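You operate a simulated robot arm through the tools that you are given. There is no shell and no other tool. Be economical: measure what you need, move in short steps, check, and stop when the job is done.

Carry out the task below with a simulated robot arm. There is one attempt and no reset: what you move stays moved.

## Task
Couple machine one's air hose and blow the dust off its table.
Fine: plug home before the valve opens; reset; hold the yellow button three seconds with the guards shut.

The check looks at the end state, three seconds after you hand in, the way a careful person would. Anything else that was tipped, shoved, dropped, spilled or broken makes it a failure.

## Robot
A 7-joint arm with a two-finger parallel gripper on a trunk, on a base that drives. Base frame: it is fixed to the floor where the robot stands at the start and does not move with it; the origin is under the middle of the robot, x ahead of it, y to its left, z up. Units: mm, rad, N and s.
With the tool pointing down near the work surface it reaches from about 440 to 900 mm from the robot's upright axis, wherever it stands. Its first joint turns from -2.007 to 2.007 rad. Places, roughly: large yellow guard of machine one [700, -1400, 1100]; small yellow guard of machine one [700, -900, 1000]; tool table one [800, -1100, 1000]; yellow blow button [1400, 1200, 1100]; yellow valve lever of machine one [400, 400, 1000]. Payload 3.91 kg.
The tool frame sits at the grasp point between the pads (the TCP): z along the fingers, y along the line on which they close. The tips reach 30 mm beyond it. Largest opening 110 mm; finger width 20, thickness 10; the body of the gripper, 48 by 112 mm, starts 55 mm behind the TCP.
Orientation is that of the tool frame in the base frame, as [roll, pitch, yaw] about the fixed x, y, z axes, in that order (R = Rz(yaw) Ry(pitch) Rx(roll)). With the fingers straight down and closing along the base's y, the tool's x points along the base's -x, its y along +y and its z along -z.

## Interface
- The arm moves only by the tool step_arm. Its argument "moves" is a list of rows, each a list of 2 entries, a list of its own where there are three numbers: the shift along the tool's x, y, z in mm, then the turn, a rotation vector about the tool's x, y, z in rad. In form: [[[dx, dy, dz], [rx, ry, rz]], ...]. A call has 1 to 20 rows; each row is the pose to reach, as a shift and turn from the pose commanded when the call began, along the tool's axes at that moment. "hand" is the finger opening in mm, from 0 to 110, set as the call begins (left out, the last holds). Each row takes 0.2 s and may step no farther than 50 mm and 0.15 rad from the row before; otherwise, or with a gripper value out of range, the whole call is refused. Where a pose cannot be reached the arm comes as near as it can. A force on the tool above 40 N (or 10 N above the force at the start of the call, whichever is more), or a blocked arm, ends the call early, and 0.2 s more pass. The fingers move at their own pace (about 153 mm/s each) and stop on an object; they squeeze with about 41 N. The grip force told is the motor's: it shows also when the fingers shut on nothing. Time passes only in rows, and 0.2 s behind the last, so rows that repeat a pose let the fingers close. It gives the time, the measured TCP pose, the force on the tool (base axes), the opening and the grip force at its end, in the units of the frame above (readings bear some noise), with the torque about the TCP (base axes, N m) and any sound that the robot's microphone picked up.
- Cameras (640 x 400 px; columns grow to the right, rows downward): "scene" is now at [230.3, 195.6, 1415.8]; the picture's right is [-0.10, -0.99, 0.00], its down [-0.55, 0.06, -0.83] and it looks along [0.83, -0.09, -0.56] (base axes); focal length 214 px, centre (320, 200). "wrist" rides on the gripper at [72, 17, -103] in the tool frame; the picture's right is [-0.23, 0.97, 0.00], its down [-0.76, -0.18, -0.62] and it looks along [-0.61, -0.14, 0.78] (tool axes); focal length 222 px, centre (320, 200).
- grab_frame(camera): a new picture of that camera. No time passes.
- slide_trunk(by): slides the trunk up (or, below 0, down) by that many mm; the arm and the scene camera ride with it, the base frame stays. It gives what a move gives, with no picture.
- steer(legs): drives the robot by 1 to 6 legs, each [ahead, left, turn to the left] in mm, mm and rad, along the robot's own axes; the way and the turn of a leg run together, so that a leg with both is an arc; at most 1500 mm and 3.142 rad a leg. The arm and the cameras ride along, it lands a little off, and it stops where it bumps. It gives what a move gives.
- pan_tilt(pan, tilt): turns the head with the scene camera to pan (to the left, within 1.396 rad either way) and tilt (down, from -0.506 to 1.204), counted from straight ahead of the robot. It gives what a move gives.
- pixel_to_xyz(camera, pixels): there is no depth. For up to 12 entries [column, row, z] of the newest picture of that camera ("zoom" is the newest enlarged one), the place [x, y] in the base frame at which the ray of that pixel passes the height z, good to about 2 mm. No time passes.
- zoom(camera, box): a new picture of the part [left, top, right, bottom] of that camera's present view, enlarged. No time passes.
- job_done(): hands the job in; it is judged then, once.

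Keep the steps short. Do not move on a guess: measure, check each grasp and each placing, and mend mistakes. In all there are 80 turns and 68 pictures (those below and enlarged ones count). Leave the gripper open and the arm clear of the work at the hand-in unless told otherwise, and finish with a single line.

The tools are called after "Call:" as name(argument=value, ...) on one line, values as JSON. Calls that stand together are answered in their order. step_arm: Moves the arm, as the interface text tells. Its arguments: {"type":"object","properties":{"moves":{"type":"array"},"hand":{"type":"number"}},"required":["moves"]} The other tools are called the same way: slide_trunk (by) slides the trunk up or down; steer (legs) drives the base; pan_tilt (pan, tilt) turns the head that bears the scene camera; grab_frame (camera) takes a picture; pixel_to_xyz (camera, pixels) gives the place at which the rays of pixels pass given heights; zoom (camera, box) takes an enlarged picture of a part of a camera's view; job_done () hands the job in.

At the start:

```text
time: 0.0
position: [503.1, 164.5, 1275.2]
tool_rot: [3.14, 0.0, -3.141]
wrist_force: [-0.6, 0.3, 0.5]
ft_torque: [-0.01, -0.02, 0.02]
opening: 109.6
grasp_force: 0.1
trunk travel left (down, up): [-750.0, 240.0]
robot x, y, heading: [-1.1, 0.5, 0.002]
head pan, tilt: [-0.105, 0.588]
```

scene: 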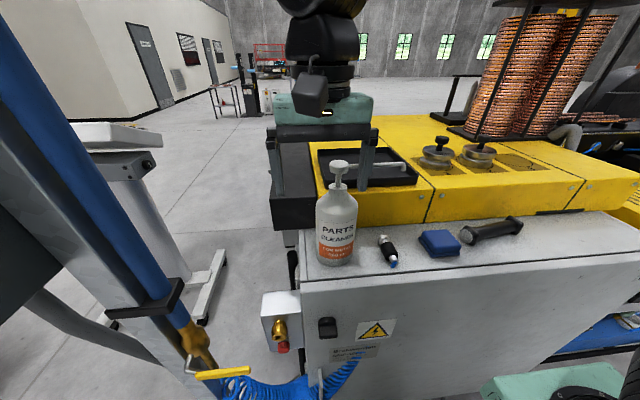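
wrist: 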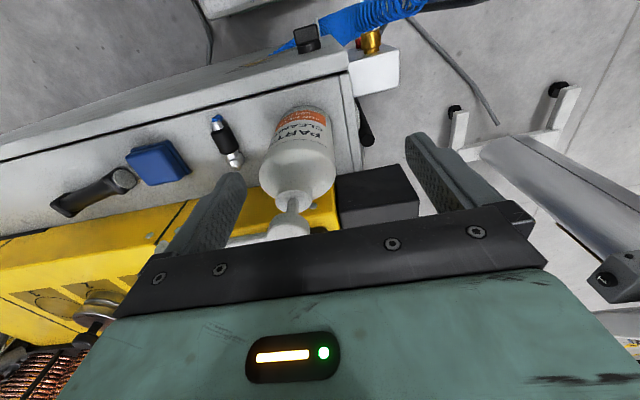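

I see a white bench with a bottle, a small black/blue plug-like item at about (388,250), a brass socket at (280,330) and a yellow lever at (220,373). I'll look closer and around.

Call:
zoom(camera="scene", box=[160, 220, 420, 400])

Call:
pan_tilt(pan=0.2, tilt=1.0)

Call:
grab_frame(camera="scene")

```text
2.22 times, centred on (290, 310) of scene
```

zoom: 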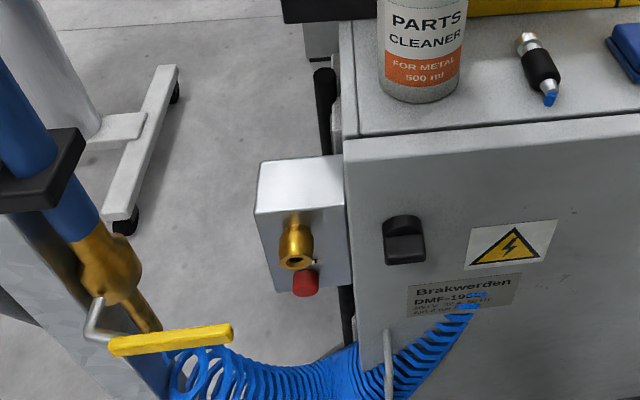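

```text
time: 0.9
position: [503.3, 163.9, 1274.9]
tool_rot: [3.141, -0.001, -3.141]
wrist_force: [-0.3, -0.6, -0.7]
ft_torque: [0.02, 0.01, -0.02]
opening: 109.9
grasp_force: 0.0
trunk travel left (down, up): [-750.0, 240.0]
robot x, y, heading: [4.4, 2.6, -0.004]
head pan, tilt: [0.201, 1.0]
```

```text
64 pictures are left
```

scene: 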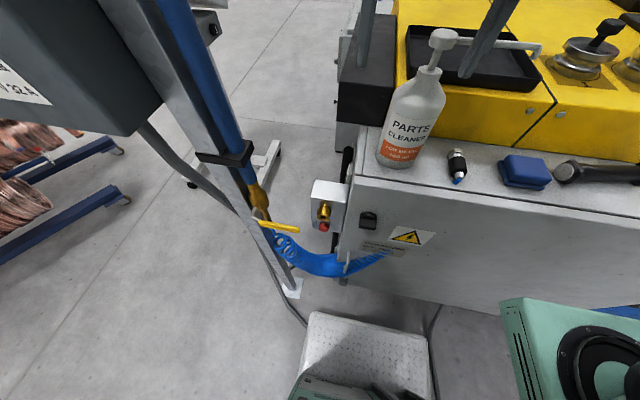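

I'll zoom on the hose, socket and lever in this view.

Call:
zoom(camera="scene", box=[230, 170, 430, 295])

Call:
zoom(camera="scene", box=[370, 100, 640, 270])

Call:
pan_tilt(pan=-1.0, tilt=0.5)

Call:
grab_frame(camera="scene")

```text
3.20 times, centred on (330, 232) of scene
```

zoom: 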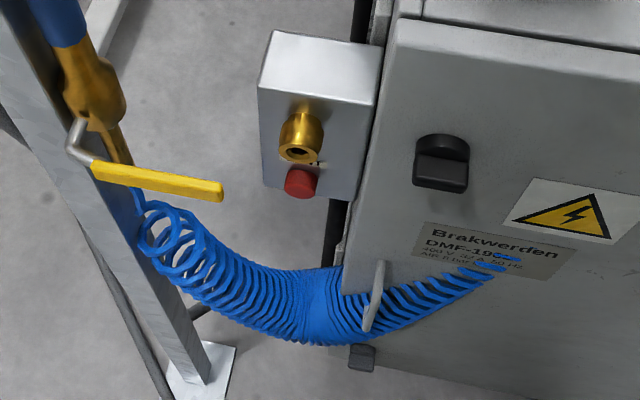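

```text
2.35 times, centred on (505, 185) of scene
```

zoom: 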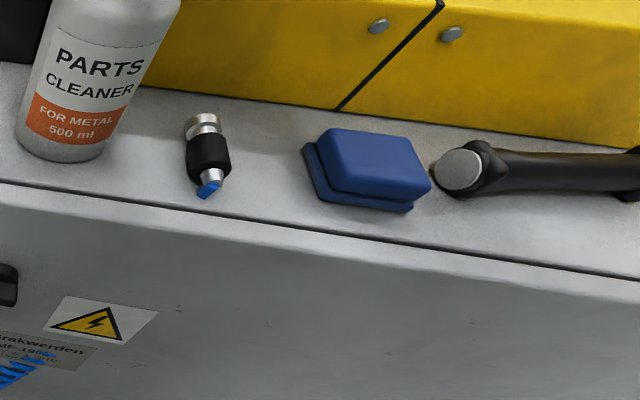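

```text
time: 2.3
position: [504.1, 164.6, 1274.7]
tool_rot: [3.141, -0.001, -3.141]
wrist_force: [-0.4, 0.4, 0.5]
ft_torque: [0.01, 0.01, -0.03]
opening: 110.0
grasp_force: 0.0
trunk travel left (down, up): [-750.0, 240.0]
robot x, y, heading: [-0.7, -4.3, 0.003]
head pan, tilt: [-1.0, 0.499]
```

```text
61 pictures are left
```

scene: 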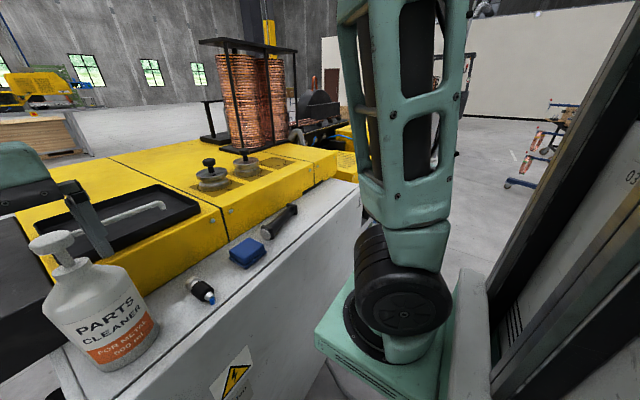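

The guards' area is behind the arm; let me look further right, ahead and left.

Call:
pan_tilt(pan=0.9, tilt=0.3)

Call:
grab_frame(camera="scene")

Call:
pan_tilt(pan=-0.65, tilt=0.3)

Call:
grab_frame(camera="scene")

```text
time: 4.1
position: [503.9, 163.3, 1275.1]
tool_rot: [3.141, 0.0, -3.141]
wrist_force: [-0.3, -0.2, -0.8]
ft_torque: [-0.01, 0.01, 0.0]
opening: 110.3
grasp_force: 0.0
trunk travel left (down, up): [-750.0, 240.0]
robot x, y, heading: [-0.8, 0.6, -0.003]
head pan, tilt: [0.901, 0.3]
```

```text
60 pictures are left
```

scene: 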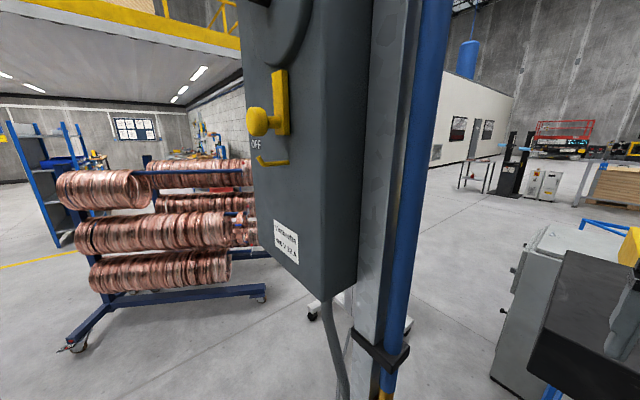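

```text
time: 5.8
position: [503.5, 163.8, 1275.2]
tool_rot: [-3.141, 0.0, -3.141]
wrist_force: [0.1, 1.0, -0.3]
ft_torque: [0.01, 0.0, 0.0]
opening: 110.1
grasp_force: 0.1
trunk travel left (down, up): [-750.0, 240.0]
robot x, y, heading: [-3.5, 2.2, -0.0]
head pan, tilt: [-0.649, 0.3]
```

```text
59 pictures are left
```

scene: 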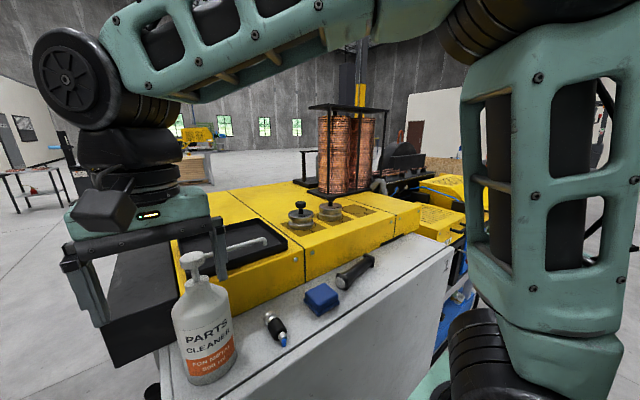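

I'll triangulate the plug and socket from both cameras (plug: scene (272,322), wrist (226,140)).

Call:
pixel_to_xyz(camera="scene", pixels=[[268, 314, 900], [268, 314, 950], [268, 314, 1000], [284, 343, 900], [284, 343, 950], [284, 343, 1000]])

Call:
pixel_to_xyz(camera="wrist", pixels=[[237, 164, 900], [237, 164, 950], [237, 164, 1000], [215, 117, 900], [215, 117, 950], [215, 117, 1000]])

Call:
zoom(camera="wrist", box=[120, 0, 440, 200])

```text
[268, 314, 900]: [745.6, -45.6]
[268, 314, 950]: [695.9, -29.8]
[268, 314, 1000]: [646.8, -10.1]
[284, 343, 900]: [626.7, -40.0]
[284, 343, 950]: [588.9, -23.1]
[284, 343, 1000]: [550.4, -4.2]
```

```text
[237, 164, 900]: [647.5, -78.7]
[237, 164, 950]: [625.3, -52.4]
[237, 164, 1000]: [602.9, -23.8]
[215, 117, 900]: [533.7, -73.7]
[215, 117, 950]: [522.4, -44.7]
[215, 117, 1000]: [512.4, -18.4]
```

```text
2.00 times, centred on (280, 100) of wrist
```

zoom: 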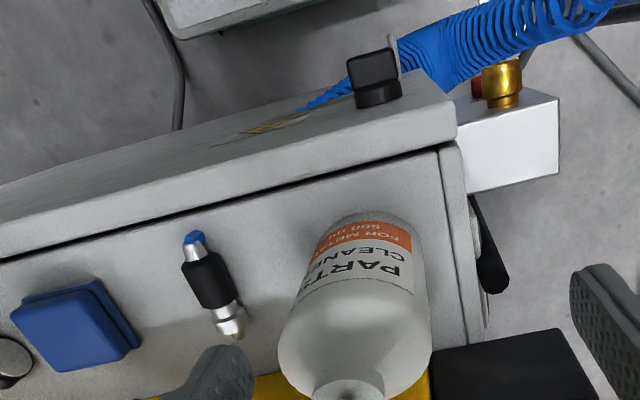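

Plug lies at about z≈1065, nipple pointing +x. Now the socket/lever/bench edge with the head turned down-left.

Call:
pan_tilt(pan=0.2, tilt=0.8)

Call:
grab_frame(camera="scene")

Call:
zoom(camera="scene", box=[210, 200, 450, 350])

```text
time: 6.9
position: [503.7, 163.3, 1276.9]
tool_rot: [-3.141, 0.0, 3.141]
wrist_force: [-0.7, 0.8, -0.2]
ft_torque: [-0.02, 0.0, -0.01]
opening: 110.2
grasp_force: 0.0
trunk travel left (down, up): [-750.0, 240.0]
robot x, y, heading: [2.4, 1.3, -0.001]
head pan, tilt: [0.201, 0.799]
```

```text
57 pictures are left
```

scene: 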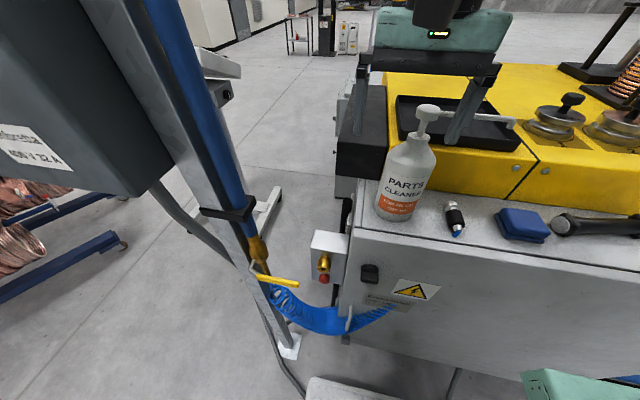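

```text
2.67 times, centred on (330, 275) of scene
```

zoom: 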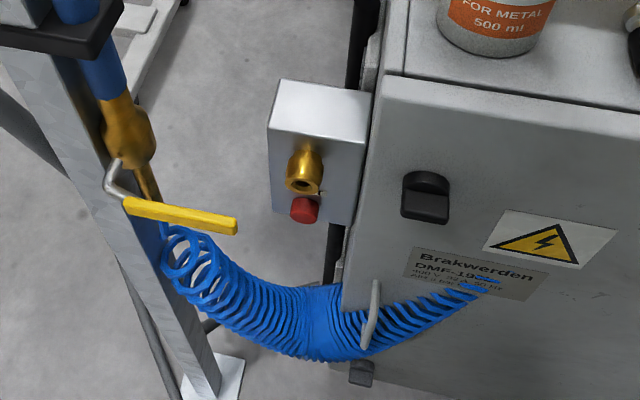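

Call:
pixel_to_xyz(camera="scene", pixels=[[323.6, 268.6, 900], [323.6, 268.6, 950], [323.6, 268.6, 1000], [311.5, 248, 950], [311.5, 248, 1000], [346, 254, 950], [355, 232, 1050], [298, 283, 900], [298, 283, 1000], [257, 275, 900], [257, 275, 1000], [250, 268, 1000]])

Call:
pixel_to_xyz(camera="wrist", pixels=[[371, 32, 850], [371, 32, 900], [371, 32, 950], [371, 32, 1000], [348, 66, 1050], [348, 95, 950], [400, 87, 950], [398, 48, 950]])

```text
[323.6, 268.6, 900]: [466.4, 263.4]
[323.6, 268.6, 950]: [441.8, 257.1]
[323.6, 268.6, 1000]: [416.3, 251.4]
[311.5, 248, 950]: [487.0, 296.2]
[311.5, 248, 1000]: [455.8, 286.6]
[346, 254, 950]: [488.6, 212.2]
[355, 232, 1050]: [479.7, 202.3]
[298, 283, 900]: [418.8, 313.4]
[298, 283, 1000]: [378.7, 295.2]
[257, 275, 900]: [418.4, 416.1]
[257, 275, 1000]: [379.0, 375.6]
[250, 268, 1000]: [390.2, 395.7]
```

```text
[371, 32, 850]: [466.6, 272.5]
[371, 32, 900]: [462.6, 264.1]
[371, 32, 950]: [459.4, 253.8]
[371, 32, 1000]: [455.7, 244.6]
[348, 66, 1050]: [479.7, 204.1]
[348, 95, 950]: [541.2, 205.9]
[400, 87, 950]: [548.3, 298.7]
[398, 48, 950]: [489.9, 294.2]
```

Box top z≈950, face x≈489; socket mouth ≈(460,257,~910); bench corner (480,203,1050). Check the bottle's height and plug's position before moving.

Call:
pixel_to_xyz(camera="scene", pixels=[[396, 218, 1050], [375, 205, 1050], [418, 212, 1050], [428, 106, 1200], [428, 106, 1250], [428, 106, 1300], [515, 122, 1200], [448, 205, 1060], [459, 236, 1060], [500, 236, 1060], [550, 240, 1060]])

Call:
pixel_to_xyz(camera="wrist", pixels=[[288, 225, 1200], [288, 225, 1230], [288, 225, 1260], [295, 108, 1050], [215, 117, 1065], [237, 164, 1065]])

```text
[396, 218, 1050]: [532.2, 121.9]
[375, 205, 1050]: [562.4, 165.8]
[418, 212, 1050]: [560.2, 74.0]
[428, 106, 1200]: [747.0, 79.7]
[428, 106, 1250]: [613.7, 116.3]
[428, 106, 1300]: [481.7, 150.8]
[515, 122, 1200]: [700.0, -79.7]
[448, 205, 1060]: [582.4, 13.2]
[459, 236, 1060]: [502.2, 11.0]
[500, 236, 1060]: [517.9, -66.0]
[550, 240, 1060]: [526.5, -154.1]
```

```text
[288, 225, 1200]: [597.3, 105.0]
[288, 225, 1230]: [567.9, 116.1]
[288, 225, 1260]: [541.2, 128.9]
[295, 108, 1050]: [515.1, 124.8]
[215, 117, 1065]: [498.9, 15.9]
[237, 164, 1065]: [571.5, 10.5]
```

Bottle ≈(565,120), top ≈1260, close to the plug. I raise first to z≈1330, then go over the plug with the fingers narrowed to 60.

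Call:
step_arm(moves=[[[0, 0, -30], [0, 0, 0]], [[0, 0, -60], [0, 0, 0]], [[0, -40, -60], [0, 0, 0]], [[0, -80, -60], [0, 0, 0]], [[-10, -120, -60], [0, 0, 0]], [[-30, -150, -60], [0, 0, 0]], [[-30, -150, -60], [0, 0, 0]]], hand=60)

Call:
grab_frame(camera="wrist")

```text
time: 8.5
position: [534.1, 14.1, 1333.7]
tool_rot: [3.14, 0.0, 3.142]
wrist_force: [0.1, 0.1, 0.0]
ft_torque: [0.01, 0.0, 0.04]
opening: 60.2
grasp_force: 0.0
trunk travel left (down, up): [-750.0, 240.0]
robot x, y, heading: [1.9, 4.3, 0.002]
head pan, tilt: [0.201, 0.799]
```

```text
55 pictures are left
```

wrist: 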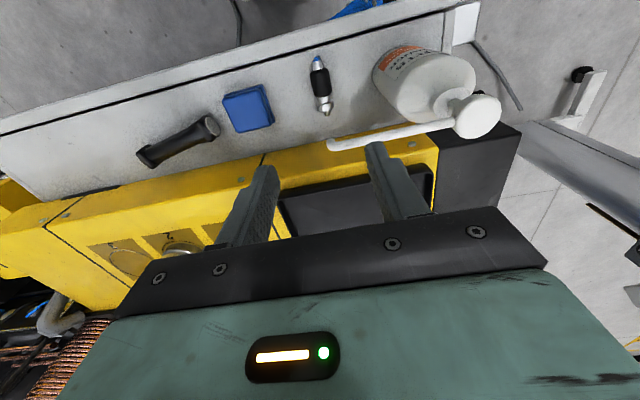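

The bottle's long nozzle sticks out towards −y. Locate it and the plug more precisely.

Call:
zoom(camera="wrist", box=[220, 20, 540, 220])

Call:
pixel_to_xyz(camera="wrist", pixels=[[330, 145, 1180], [330, 145, 1210], [330, 145, 1240], [480, 118, 1230], [480, 118, 1260], [317, 58, 1065], [324, 112, 1065], [321, 85, 1065], [373, 72, 1050], [400, 48, 1050]])

Call:
pixel_to_xyz(camera="scene", pixels=[[515, 122, 1180], [515, 122, 1210], [515, 122, 1240], [515, 122, 1260]])

```text
2.00 times, centred on (380, 120) of wrist
```

zoom: 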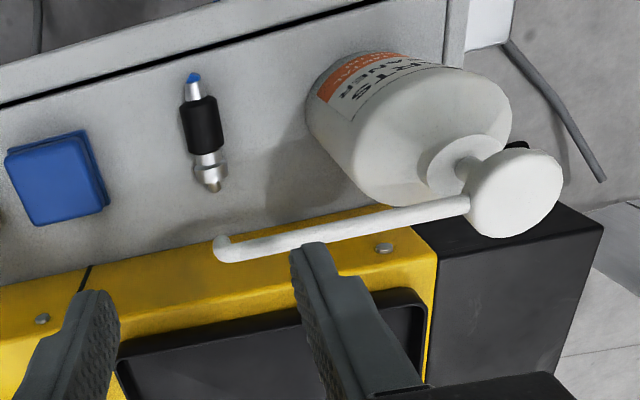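

```text
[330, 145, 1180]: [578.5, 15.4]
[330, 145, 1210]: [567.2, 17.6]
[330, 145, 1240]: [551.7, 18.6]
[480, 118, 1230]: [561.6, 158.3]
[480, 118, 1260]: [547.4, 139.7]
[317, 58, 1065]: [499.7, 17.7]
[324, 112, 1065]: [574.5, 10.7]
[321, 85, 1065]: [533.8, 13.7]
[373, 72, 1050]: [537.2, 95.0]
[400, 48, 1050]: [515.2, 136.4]
```

```text
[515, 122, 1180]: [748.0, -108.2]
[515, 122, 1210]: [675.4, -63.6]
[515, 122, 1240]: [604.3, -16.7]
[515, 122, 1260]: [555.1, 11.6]
```

Nozzle tip ≈(548,15,1257), right above the plug: I must come in tilted from the robot's side, which wants more distance. I look behind to see if I may back up.

Call:
pan_tilt(pan=1.39, tilt=0.7)

Call:
grab_frame(camera="scene")

Call:
pan_tilt(pan=-1.39, tilt=0.7)

Call:
grab_frame(camera="scene")

```text
time: 9.9
position: [535.2, 14.4, 1333.4]
tool_rot: [-3.141, -0.002, -3.142]
wrist_force: [0.1, -0.5, 0.2]
ft_torque: [0.0, -0.03, 0.02]
opening: 59.7
grasp_force: 0.1
trunk travel left (down, up): [-750.0, 240.0]
robot x, y, heading: [2.8, 0.3, -0.003]
head pan, tilt: [1.389, 0.7]
```

```text
53 pictures are left
```

scene: 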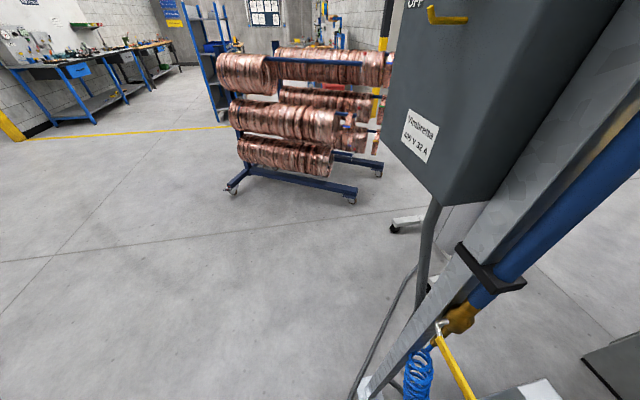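

```text
time: 12.4
position: [534.9, 13.8, 1333.3]
tool_rot: [3.141, -0.001, 3.14]
wrist_force: [0.6, 0.6, 0.2]
ft_torque: [0.02, 0.01, 0.01]
opening: 60.2
grasp_force: 0.0
trunk travel left (down, up): [-750.0, 240.0]
robot x, y, heading: [-3.2, 1.8, -0.001]
head pan, tilt: [-1.389, 0.7]
```

```text
52 pictures are left
```

scene: 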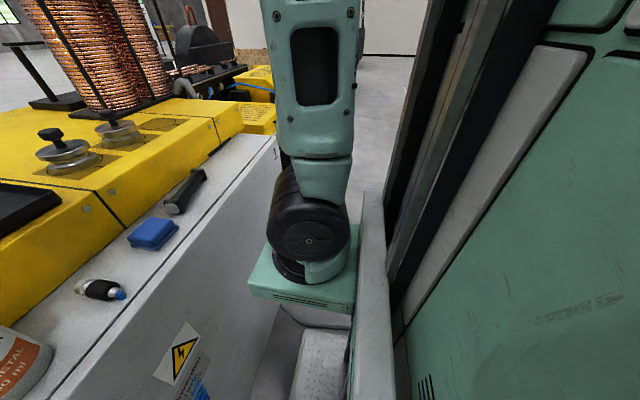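

Behind is free (the tall green part is the robot's own column). I back up 150 mm, arm staying high above the nozzle.

Call:
steer(legs=[[-150, 0, 0]])

Call:
pan_tilt(pan=-0.1, tilt=0.6)

Call:
step_arm(moves=[[[0, 0, 10], [0, -0.1, 0]], [[0, 0, 20], [0, -0.2, 0]], [[0, 0, 40], [0, -0.3, 0]], [[0, 0, 65], [0, -0.4, 0]], [[0, 0, 65], [0, -0.4, 0]]])

Call:
grab_frame(camera="wrist")

Call:
grab_frame(camera="scene")

```text
time: 13.8
position: [383.3, 13.3, 1333.5]
tool_rot: [3.141, -0.001, -3.142]
wrist_force: [0.0, 0.1, 0.1]
ft_torque: [-0.01, 0.07, 0.02]
opening: 59.9
grasp_force: 0.0
trunk travel left (down, up): [-750.0, 240.0]
robot x, y, heading: [-156.8, -1.9, -0.005]
head pan, tilt: [-1.389, 0.7]
```

```text
time: 15.2
position: [383.8, 15.9, 1335.4]
tool_rot: [3.141, -0.001, 3.141]
wrist_force: [-0.2, -1.5, 0.2]
ft_torque: [-0.01, 0.03, -0.02]
opening: 59.9
grasp_force: 0.1
trunk travel left (down, up): [-750.0, 240.0]
robot x, y, heading: [-148.5, -3.0, 0.001]
head pan, tilt: [-0.099, 0.6]
```

```text
time: 16.4
position: [383.3, 14.8, 1269.6]
tool_rot: [-3.141, 0.401, -3.14]
wrist_force: [0.0, -0.6, 0.3]
ft_torque: [-0.03, 0.03, -0.02]
opening: 59.7
grasp_force: 0.0
trunk travel left (down, up): [-750.0, 240.0]
robot x, y, heading: [-150.1, -5.6, 0.0]
head pan, tilt: [-0.099, 0.6]
```

```text
51 pictures are left
```

wrist: 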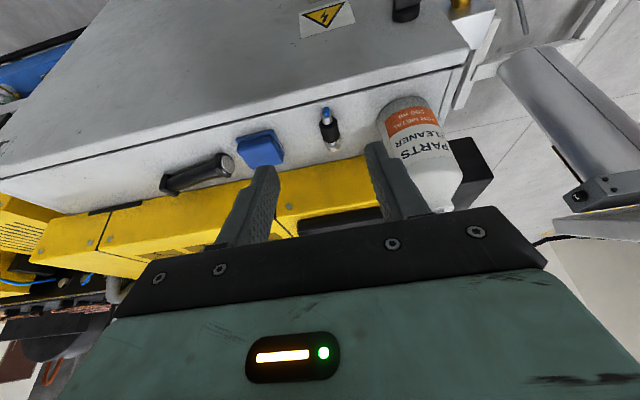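

```text
50 pictures are left
```

scene: 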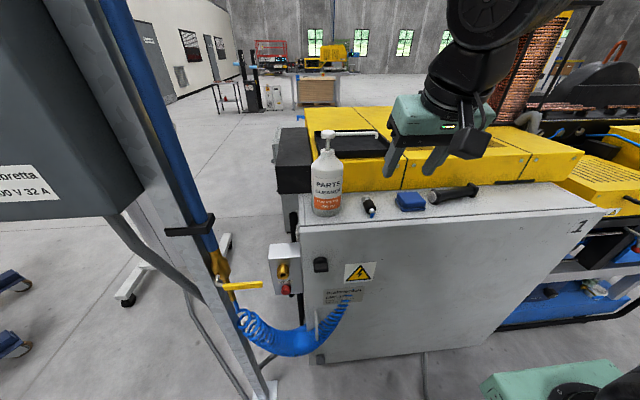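

Tilt is right (fingers lean forward). Re-measure the plug finely.

Call:
zoom(camera="wrist", box=[250, 80, 410, 180])

Call:
pixel_to_xyz(camera="zoom", pixels=[[300, 120, 1065], [318, 163, 1065], [330, 230, 1065], [340, 278, 1065], [300, 170, 1065], [344, 160, 1065]])

Call:
zoom(camera="scene", box=[300, 120, 480, 232])

```text
4.00 times, centred on (330, 130) of wrist
```

zoom: 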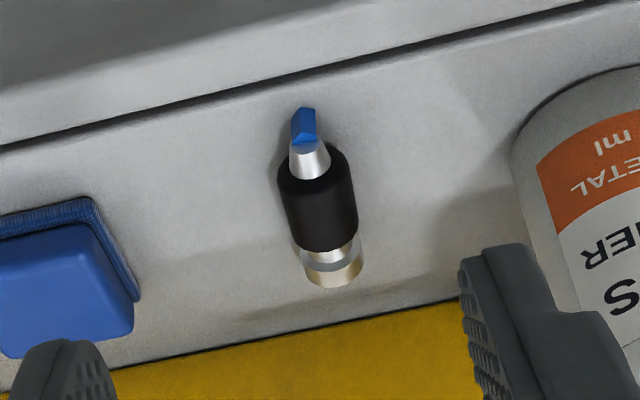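

```text
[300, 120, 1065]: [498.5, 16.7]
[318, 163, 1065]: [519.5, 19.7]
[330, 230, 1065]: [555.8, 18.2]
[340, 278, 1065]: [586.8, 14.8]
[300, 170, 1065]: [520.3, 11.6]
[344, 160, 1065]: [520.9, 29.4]
```

```text
3.56 times, centred on (390, 176) of scene
```

zoom: 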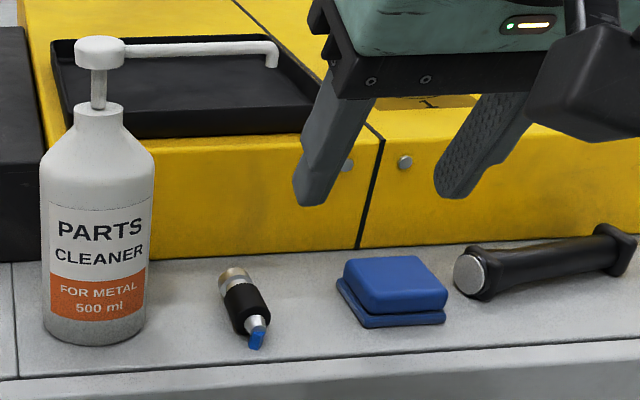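

Sleeve centre ≈(535,16,1061). I shift forward at height and descend along the tool axis, stopping 50 mm short.

Call:
step_arm(moves=[[[-30, 1, 0], [0, 0, 0]], [[-59, 1, 0], [0, 0, 0]], [[-59, 1, 45], [0, 0, 0]], [[-59, 1, 90], [0, 0, 0]], [[-59, 1, 135], [0, 0, 0]], [[-59, 1, 175], [0, 0, 0]], [[-59, 1, 175], [0, 0, 0]]])

Call:
grab_frame(camera="wrist")

Call:
grab_frame(camera="scene")

```text
time: 18.0
position: [507.5, 16.8, 1129.9]
tool_rot: [-3.141, 0.398, 3.14]
wrist_force: [-0.2, 0.1, 0.0]
ft_torque: [-0.02, 0.0, 0.0]
opening: 60.0
grasp_force: 0.0
trunk travel left (down, up): [-750.0, 240.0]
robot x, y, heading: [-151.6, -1.0, -0.003]
head pan, tilt: [-0.099, 0.6]
```

```text
47 pictures are left
```

wrist: 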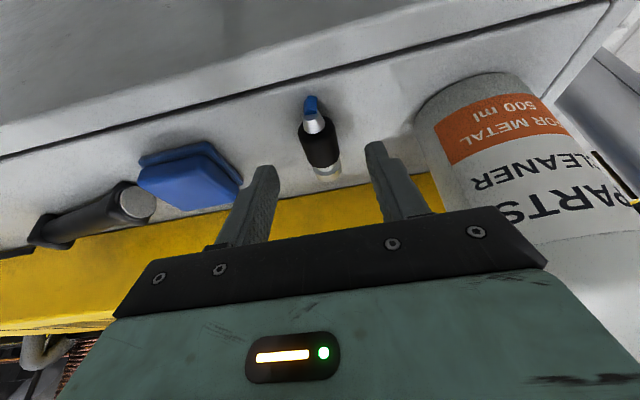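

```text
46 pictures are left
```

scene: 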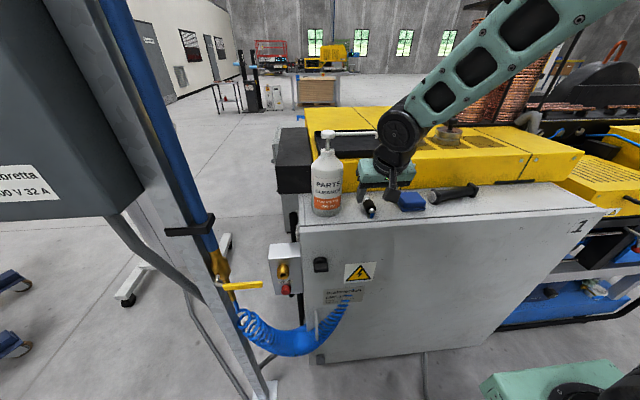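

Call:
pixel_to_xyz(camera="wrist", pixels=[[242, 185, 1055], [210, 145, 1090], [415, 108, 1050], [420, 135, 1100], [312, 102, 1063], [318, 122, 1063], [322, 152, 1063], [329, 172, 1063], [302, 145, 1063], [339, 140, 1063]])

```text
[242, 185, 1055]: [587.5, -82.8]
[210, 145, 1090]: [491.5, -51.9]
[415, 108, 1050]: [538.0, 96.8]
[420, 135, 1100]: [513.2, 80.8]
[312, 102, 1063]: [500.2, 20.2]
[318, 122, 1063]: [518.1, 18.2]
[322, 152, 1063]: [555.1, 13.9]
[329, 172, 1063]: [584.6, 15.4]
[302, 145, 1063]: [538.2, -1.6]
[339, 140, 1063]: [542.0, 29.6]
```

Sleeve axis y≈14–15, fingers straddle it with room. Descend the last 49 mm.

Call:
step_arm(moves=[[[0, -1.5, 25], [0, 0, 0]], [[0, -1.5, 40], [0, 0, 0]], [[0, -1.5, 49], [0, 0, 0]], [[0, -1.5, 49], [0, 0, 0]]])

Call:
grab_frame(camera="wrist")

```text
time: 18.9
position: [524.2, 16.3, 1091.1]
tool_rot: [3.14, 0.408, -3.141]
wrist_force: [-16.2, -1.2, 23.9]
ft_torque: [-0.83, 0.4, -0.52]
opening: 60.2
grasp_force: 0.3
trunk travel left (down, up): [-750.0, 240.0]
robot x, y, heading: [-152.0, 1.5, 0.002]
head pan, tilt: [-0.099, 0.6]
stopped in row 4: the force on the tool passed its limit at 46 N (the readings are from after the stop); the commanded pose is now the measured one
```

```text
45 pictures are left
```

wrist: 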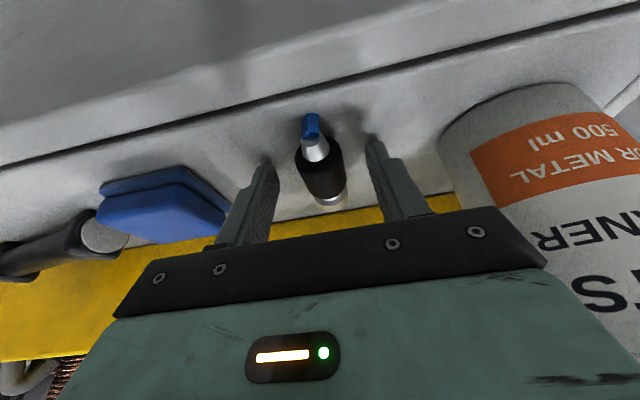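

Tips touched the bench at TCP z 1091 (bench ≈1060). Back off 4 mm along the tool and re-measure the plug with z≈1073.

Call:
step_arm(moves=[[[0, 0, -4], [0, 0, 0]], [[0, 0, -4], [0, 0, 0]]])

Call:
zoom(camera="wrist", box=[240, 90, 400, 220])

Call:
pixel_to_xyz(camera="wrist", pixels=[[312, 115, 1073], [313, 155, 1073], [328, 196, 1073], [334, 212, 1073], [295, 175, 1073], [346, 170, 1073]])

```text
time: 19.5
position: [524.8, 15.3, 1092.1]
tool_rot: [3.14, 0.403, 3.139]
wrist_force: [0.0, -0.3, -0.3]
ft_torque: [-0.01, -0.01, 0.03]
opening: 60.2
grasp_force: 0.0
trunk travel left (down, up): [-750.0, 240.0]
robot x, y, heading: [-150.9, -0.3, 0.003]
head pan, tilt: [-0.099, 0.6]
```

```text
3.08 times, centred on (320, 155) of wrist
```

zoom: 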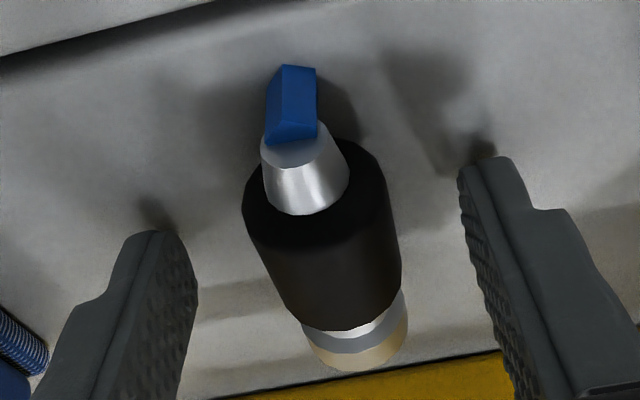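

```text
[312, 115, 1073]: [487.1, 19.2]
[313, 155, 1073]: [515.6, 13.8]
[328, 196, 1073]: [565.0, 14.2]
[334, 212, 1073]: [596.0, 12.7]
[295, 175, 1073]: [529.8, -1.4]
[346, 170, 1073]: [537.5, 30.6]
```

Fingers straddle the black sleeve. Close now.

Call:
step_arm(moves=[[[0, 0, 0], [0, 0, 0]], [[0, 0, 0], [0, 0, 0]], [[0, 0, 0], [0, 0, 0]], [[0, 0, 0], [0, 0, 0]]], hand=10)

Call:
grab_frame(camera="wrist")

```text
time: 20.5
position: [524.6, 14.5, 1093.6]
tool_rot: [-3.141, 0.406, 3.139]
wrist_force: [0.0, -0.4, -0.2]
ft_torque: [-0.03, -0.03, 0.01]
opening: 25.1
grasp_force: 40.6
trunk travel left (down, up): [-750.0, 240.0]
robot x, y, heading: [-151.8, 1.2, -0.003]
head pan, tilt: [-0.099, 0.6]
```

```text
43 pictures are left
```

wrist: 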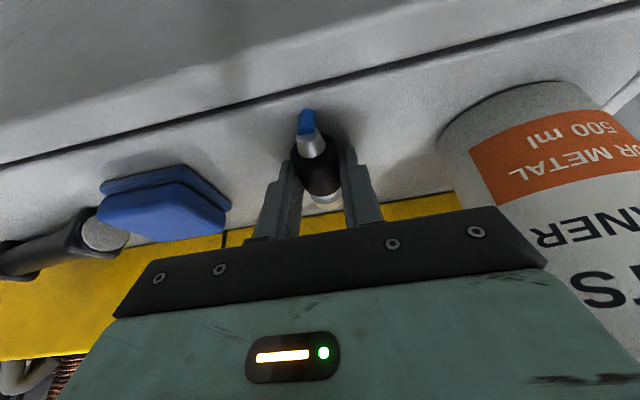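

Holding the plug (25 mm, 40 N). Lift 40 mm along the tool, then pull straight back toward the robot under the nozzle.

Call:
step_arm(moves=[[[0, 0, -20], [0, 0, 0]], [[0, 0, -45], [0, 0, 0]], [[40, 0, -62], [0, 0, 0]], [[80, 0, -79], [0, 0, 0]], [[120, 0, -96], [0, 0, 0]], [[150, 0, -108], [0, 0, 0]], [[150, 0, -108], [0, 0, 0]]])

Call:
grab_frame(camera="scene")

Call:
zoom(camera="scene", box=[180, 210, 420, 360])

```text
time: 22.1
position: [346.9, 16.0, 1134.7]
tool_rot: [-3.138, 0.403, -3.142]
wrist_force: [0.3, -0.3, -1.2]
ft_torque: [0.0, 0.03, -0.02]
opening: 25.3
grasp_force: 40.9
out of reach, approached as far as the arm can: row 6, 7
trunk travel left (down, up): [-750.0, 240.0]
robot x, y, heading: [-151.6, 0.8, 0.0]
head pan, tilt: [-0.099, 0.6]
```

```text
42 pictures are left
```

scene: 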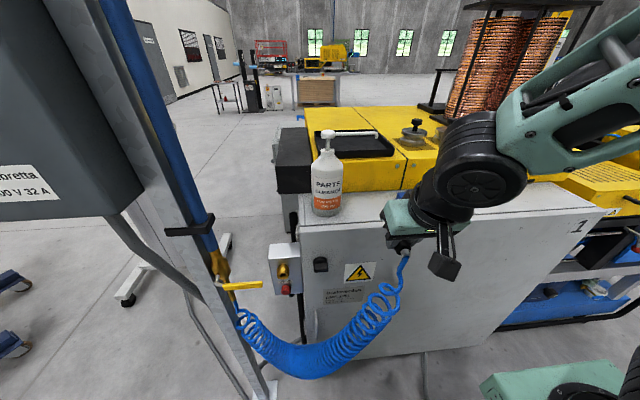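

```text
2.67 times, centred on (300, 285) of scene
```

zoom: 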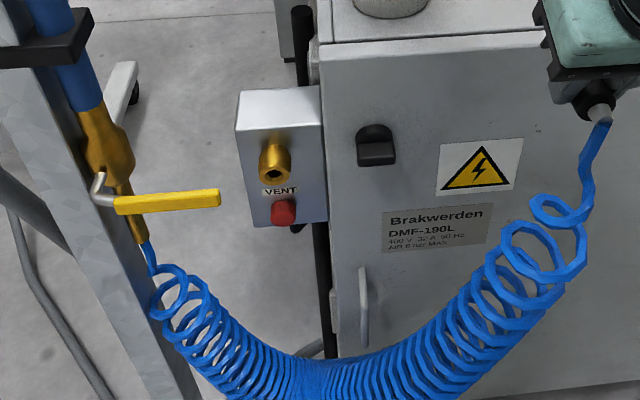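

The hose follows. Red button is a VENT (leave alone). Triangulate socket mouth and lever with this second viewpoint.

Call:
pixel_to_xyz(camera="zoom", pixels=[[274, 173, 850], [274, 173, 900], [274, 173, 950], [236, 126, 950], [325, 124, 950], [219, 198, 850], [219, 198, 900], [219, 198, 1000], [100, 190, 900], [100, 190, 1000], [318, 45, 1060], [283, 213, 880]])

```text
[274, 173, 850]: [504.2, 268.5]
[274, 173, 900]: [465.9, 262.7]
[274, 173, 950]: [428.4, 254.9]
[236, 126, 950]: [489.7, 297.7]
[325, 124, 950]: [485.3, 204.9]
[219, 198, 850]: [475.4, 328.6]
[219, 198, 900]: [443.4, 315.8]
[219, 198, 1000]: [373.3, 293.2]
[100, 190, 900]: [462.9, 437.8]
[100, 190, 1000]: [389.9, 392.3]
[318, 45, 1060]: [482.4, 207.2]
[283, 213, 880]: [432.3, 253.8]
```

Socket mouth ≈(466,263,900). The lever tip (~(383,297,985)) would foul the 112 mm wide gripper body, so I roll the tool 0.7 rad about the plug axis to lean away (−y) from the lever.

Call:
step_arm(moves=[[[-9, 0, 4], [-0.129, 0, 0.054]], [[-18, 0, 8], [-0.258, 0, 0.109]], [[-28, 0, 12], [-0.387, 0, 0.163]], [[-28, 0, 12], [-0.516, 0, 0.218]], [[-28, 0, 12], [-0.645, 0, 0.272]], [[-28, 0, 12], [-0.645, 0, 0.272]]])

Call:
grab_frame(camera="scene")

Call:
grab_frame(camera="wrist")

```text
time: 23.5
position: [406.6, 20.1, 1148.5]
tool_rot: [2.399, 0.306, 2.876]
wrist_force: [-0.3, 0.3, -0.9]
ft_torque: [-0.01, 0.03, 0.0]
opening: 25.0
grasp_force: 41.4
out of reach, approached as far as the arm can: row 1, 2, 3, 4, 5, 6
trunk travel left (down, up): [-750.0, 240.0]
robot x, y, heading: [-150.0, 3.0, 0.003]
head pan, tilt: [-0.099, 0.6]
```

```text
40 pictures are left
```

scene: 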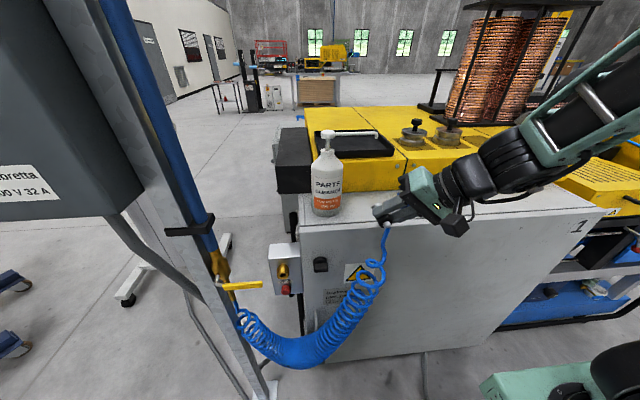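

```text
39 pictures are left
```

wrist: 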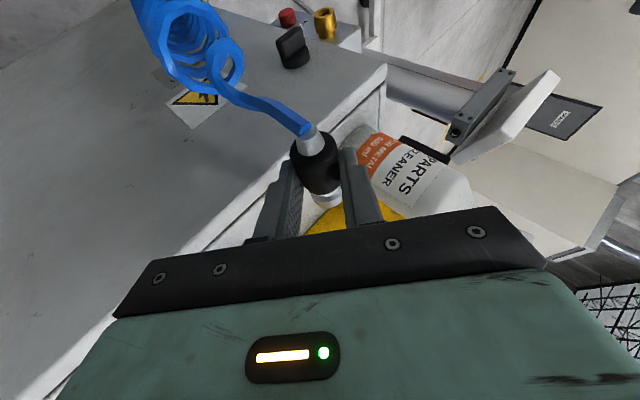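

Orientation is as wanted. Back the robot off 150 mm for clearance, then lower the trunk 230 mm so the plug comes to socket height.

Call:
steer(legs=[[-120, 0, 0]])

Call:
slide_trunk(by=-230)

Call:
grab_frame(camera="scene")

```text
time: 24.7
position: [285.7, 17.7, 1147.9]
tool_rot: [2.4, 0.306, 2.871]
wrist_force: [-0.5, -0.4, -1.3]
ft_torque: [-0.04, -0.02, 0.03]
opening: 25.0
grasp_force: 40.7
trunk travel left (down, up): [-750.0, 240.0]
robot x, y, heading: [-270.6, 1.9, 0.001]
head pan, tilt: [-0.099, 0.6]
```

```text
time: 27.1
position: [285.9, 17.6, 917.8]
tool_rot: [2.401, 0.304, 2.87]
wrist_force: [-0.7, -0.6, -0.3]
ft_torque: [0.0, 0.02, -0.01]
opening: 25.0
grasp_force: 41.4
trunk travel left (down, up): [-520.0, 470.0]
robot x, y, heading: [-270.6, -1.0, -0.005]
head pan, tilt: [-0.099, 0.6]
```

```text
38 pictures are left
```

scene: 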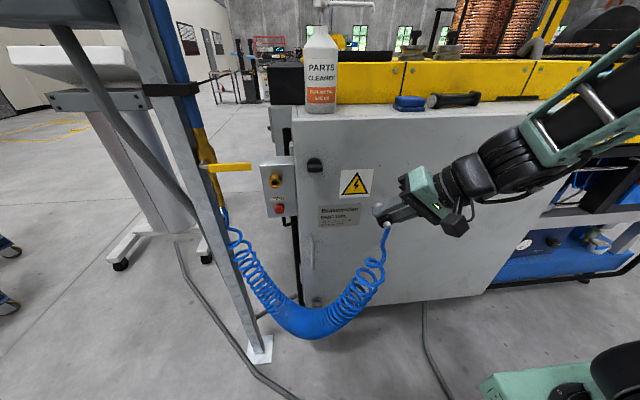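

Now a near-level view of socket and lever; zoom and triangulate again.

Call:
zoom(camera="scene", box=[180, 130, 340, 230])

Call:
pixel_to_xyz(camera="scene", pixels=[[275, 182, 880], [275, 182, 900], [275, 182, 920], [275, 182, 940], [251, 166, 960], [251, 166, 980], [251, 166, 1000], [205, 167, 980], [205, 167, 1000], [261, 165, 950]])

```text
4.00 times, centred on (260, 180) of scene
```

zoom: 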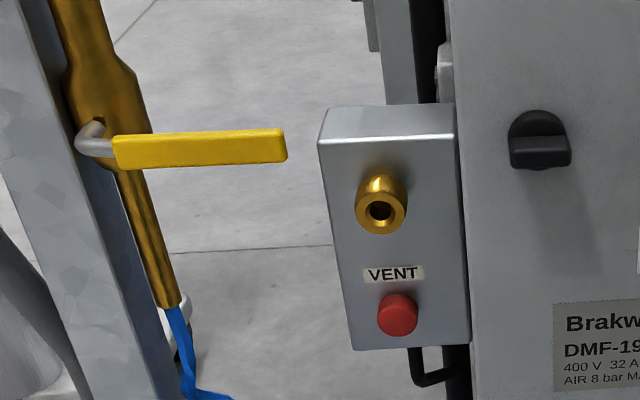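

```text
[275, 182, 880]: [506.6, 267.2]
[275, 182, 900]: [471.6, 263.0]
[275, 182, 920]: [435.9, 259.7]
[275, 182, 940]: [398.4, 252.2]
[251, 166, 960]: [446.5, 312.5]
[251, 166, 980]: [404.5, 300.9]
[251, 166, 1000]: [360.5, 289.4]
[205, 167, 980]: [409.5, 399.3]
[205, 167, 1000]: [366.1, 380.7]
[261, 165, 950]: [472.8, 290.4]
```

Mouth ≈(465,263,903); lever x≈383, y 297–390, z≈990. Move the plug in front of the socket with ~25 mm gap: TCP to (392,249,919).

Call:
step_arm(moves=[[[8, 35, 29], [0, 0, 0]], [[16, 71, 58], [0, 0, 0]], [[23, 106, 86], [0, 0, 0]], [[31, 142, 115], [0, 0, 0]], [[39, 177, 144], [0, 0, 0]], [[0, 177, 161], [0, 0, 0]], [[-40, 177, 177.5], [0, 0, 0]], [[-40, 177, 177.5], [0, 0, 0]]])

Call:
grab_frame(camera="scene")

Call:
grab_frame(camera="wrist")

```text
time: 28.9
position: [392.9, 248.4, 918.7]
tool_rot: [2.402, 0.305, 2.87]
wrist_force: [-0.3, 0.0, -0.2]
ft_torque: [-0.01, 0.01, 0.01]
opening: 24.8
grasp_force: 41.1
trunk travel left (down, up): [-520.0, 470.0]
robot x, y, heading: [-271.7, -3.9, -0.007]
head pan, tilt: [-0.099, 0.6]
```

```text
36 pictures are left
```

scene: 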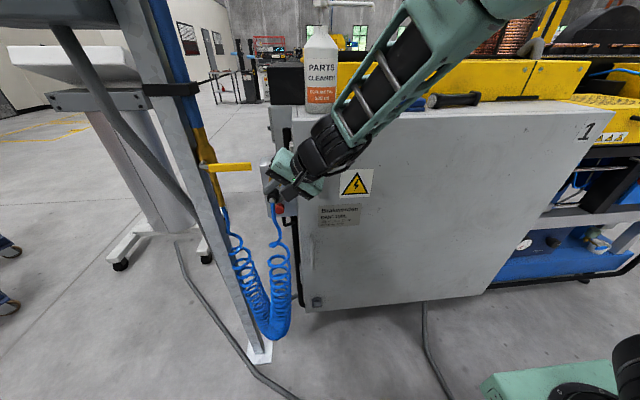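

```text
35 pictures are left
```

wrist: 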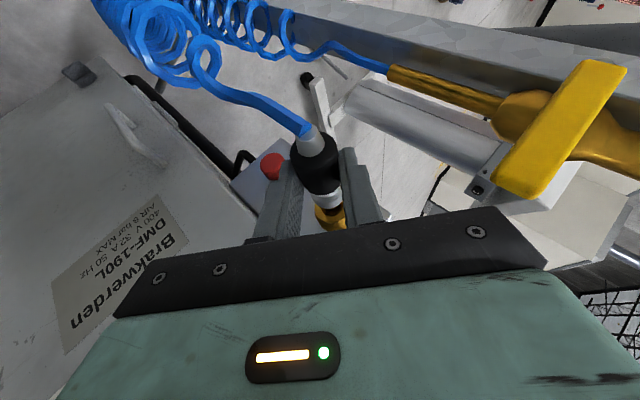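

The brass socket appears right ahead of the nose. Zoom both to check alignment.

Call:
zoom(camera="wrist", box=[260, 120, 400, 240])

Call:
zoom(camera="scene", box=[220, 140, 340, 220])

```text
3.33 times, centred on (330, 180) of wrist
```

zoom: 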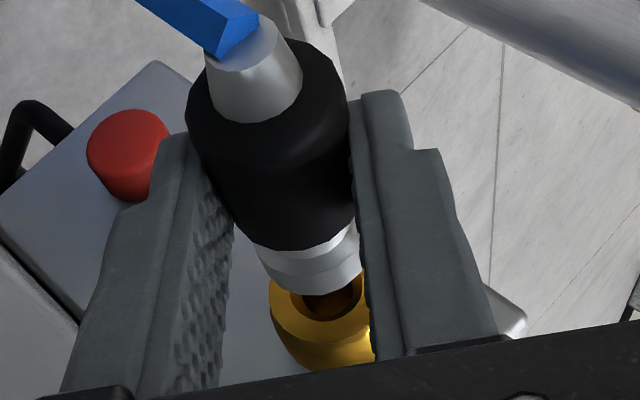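

```text
5.00 times, centred on (280, 180) of scene
```

zoom: 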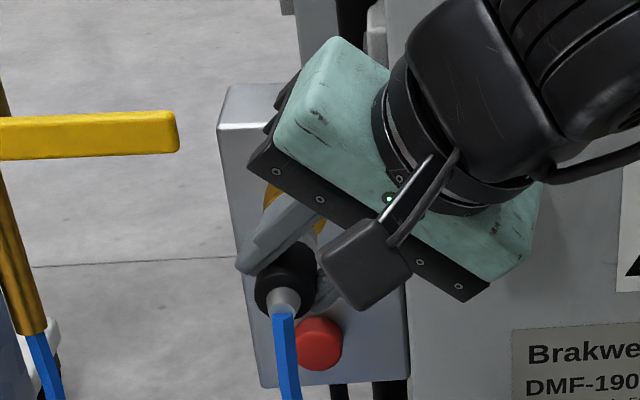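

Call:
pixel_to_xyz(camera="zoom", pixels=[[285, 300, 903]])

Call:
pixel_to_xyz(camera="wrist", pixels=[[334, 207.5, 895], [334, 207.5, 903], [334, 207.5, 911], [327.5, 202, 903], [324, 187, 903], [315.6, 153, 903], [310, 137, 903]])

```text
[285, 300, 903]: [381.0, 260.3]
```

```text
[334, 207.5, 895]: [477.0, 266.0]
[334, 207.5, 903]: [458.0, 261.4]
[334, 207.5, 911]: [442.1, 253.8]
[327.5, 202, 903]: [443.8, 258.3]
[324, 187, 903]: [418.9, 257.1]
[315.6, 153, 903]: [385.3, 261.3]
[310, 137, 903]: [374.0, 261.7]
```

Axis agrees with the mouth within ~2–3 mm. Nudge y +2, z −1 and advance 18 mm, then look.

Call:
step_arm(moves=[[[0.8, 0.9, 1.9], [0, 0, 0]], [[-8.4, 0.9, 5.8], [0, 0, 0]], [[-15.8, 0.9, 8.9], [0, 0, 0]], [[-15.8, 0.9, 8.9], [0, 0, 0]]])

Call:
zoom(camera="wrist", box=[260, 120, 420, 220])

```text
time: 29.9
position: [411.1, 249.8, 916.9]
tool_rot: [2.399, 0.306, 2.871]
wrist_force: [-0.3, 0.0, -1.6]
ft_torque: [0.04, 0.03, -0.03]
opening: 24.9
grasp_force: 41.1
trunk travel left (down, up): [-520.0, 470.0]
robot x, y, heading: [-271.5, -0.2, -0.005]
head pan, tilt: [-0.099, 0.6]
```

```text
4.00 times, centred on (340, 170) of wrist
```

zoom: 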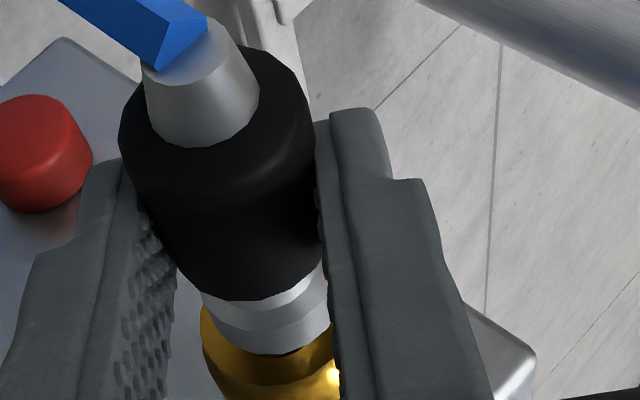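

Well aligned. Push in slowly along +x.

Call:
step_arm(moves=[[[-3.7, 0, 1.6], [0, 0, 0]], [[-7.4, 0, 3.1], [0, 0, 0]], [[-11, 0, 4.7], [0, 0, 0]], [[-14.7, 0, 6.2], [0, 0, 0]], [[-18.4, 0, 7.8], [0, 0, 0]], [[-22, 0, 9.3], [0, 0, 0]], [[-25.8, 0, 10.9], [0, 0, 0]], [[-29.5, 0, 12.4], [0, 0, 0]], [[-33, 0, 14], [0, 0, 0]], [[-37, 0, 15.6], [0, 0, 0]]])

Call:
zoom(camera="wrist", box=[260, 120, 420, 220])

```text
time: 31.1
position: [423.2, 249.3, 914.9]
tool_rot: [2.407, 0.298, 2.881]
wrist_force: [-10.4, -7.5, 4.9]
ft_torque: [-0.13, -0.34, -0.26]
opening: 24.8
grasp_force: 41.0
trunk travel left (down, up): [-520.0, 470.0]
robot x, y, heading: [-269.3, 0.7, -0.004]
head pan, tilt: [-0.099, 0.6]
heard: snap
stopped in row 5: the force on the tool passed its limit at 46 N (the readings are from after the stop); the commanded pose is now the measured one
```

```text
4.00 times, centred on (340, 170) of wrist
```

zoom: 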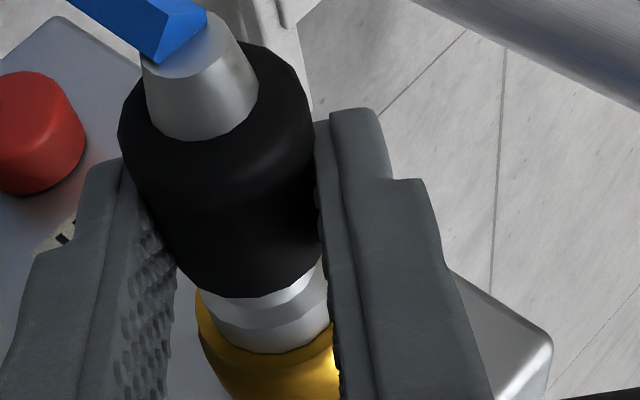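

Heard a snap — the plug latched. Open the fingers modestly and look whether it stays.

Call:
step_arm(moves=[[[0, 0, 0], [0, 0, 0]], [[0, 0, 0], [0, 0, 0]], [[0, 0, 0], [0, 0, 0]]], hand=50)

Call:
step_arm(moves=[[[0, 0, -30], [0, 0, 0]], [[0, 0, -60], [0, 0, 0]], [[30, 0, -90], [0, 0, 0]], [[65, 0, -120], [0, 0, 0]], [[90, 0, -150], [0, 0, 0]], [[90, 0, -150], [0, 0, 0]]])

Call:
zoom(camera="scene", box=[180, 130, 340, 230])

Call:
grab_frame(camera="wrist")

```text
time: 31.9
position: [423.3, 249.5, 915.0]
tool_rot: [2.406, 0.299, 2.88]
wrist_force: [0.7, 0.6, 0.4]
ft_torque: [-0.01, -0.02, -0.02]
opening: 50.0
grasp_force: 0.0
trunk travel left (down, up): [-520.0, 470.0]
robot x, y, heading: [-268.3, -1.3, -0.002]
head pan, tilt: [-0.099, 0.6]
```

```text
time: 33.3
position: [283.9, 183.2, 994.1]
tool_rot: [2.406, 0.299, 2.88]
wrist_force: [0.2, -0.6, 0.3]
ft_torque: [-0.02, -0.01, 0.02]
opening: 50.2
grasp_force: 0.1
trunk travel left (down, up): [-520.0, 470.0]
robot x, y, heading: [-271.1, -2.9, -0.005]
head pan, tilt: [-0.099, 0.6]
```

```text
4.00 times, centred on (260, 180) of scene
```

zoom: 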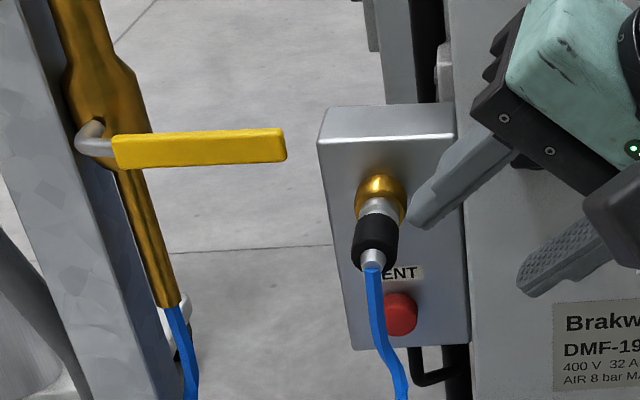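

```text
29 pictures are left
```

wrist: 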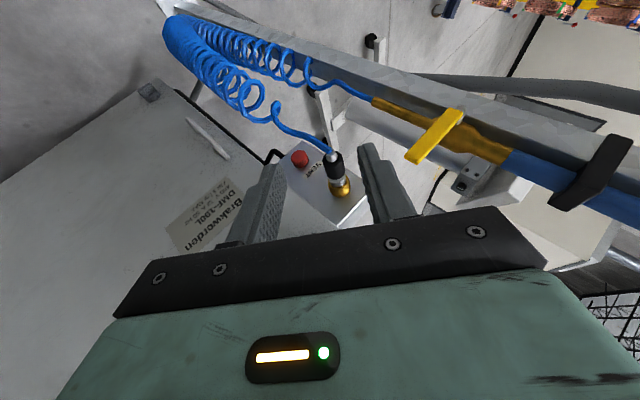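

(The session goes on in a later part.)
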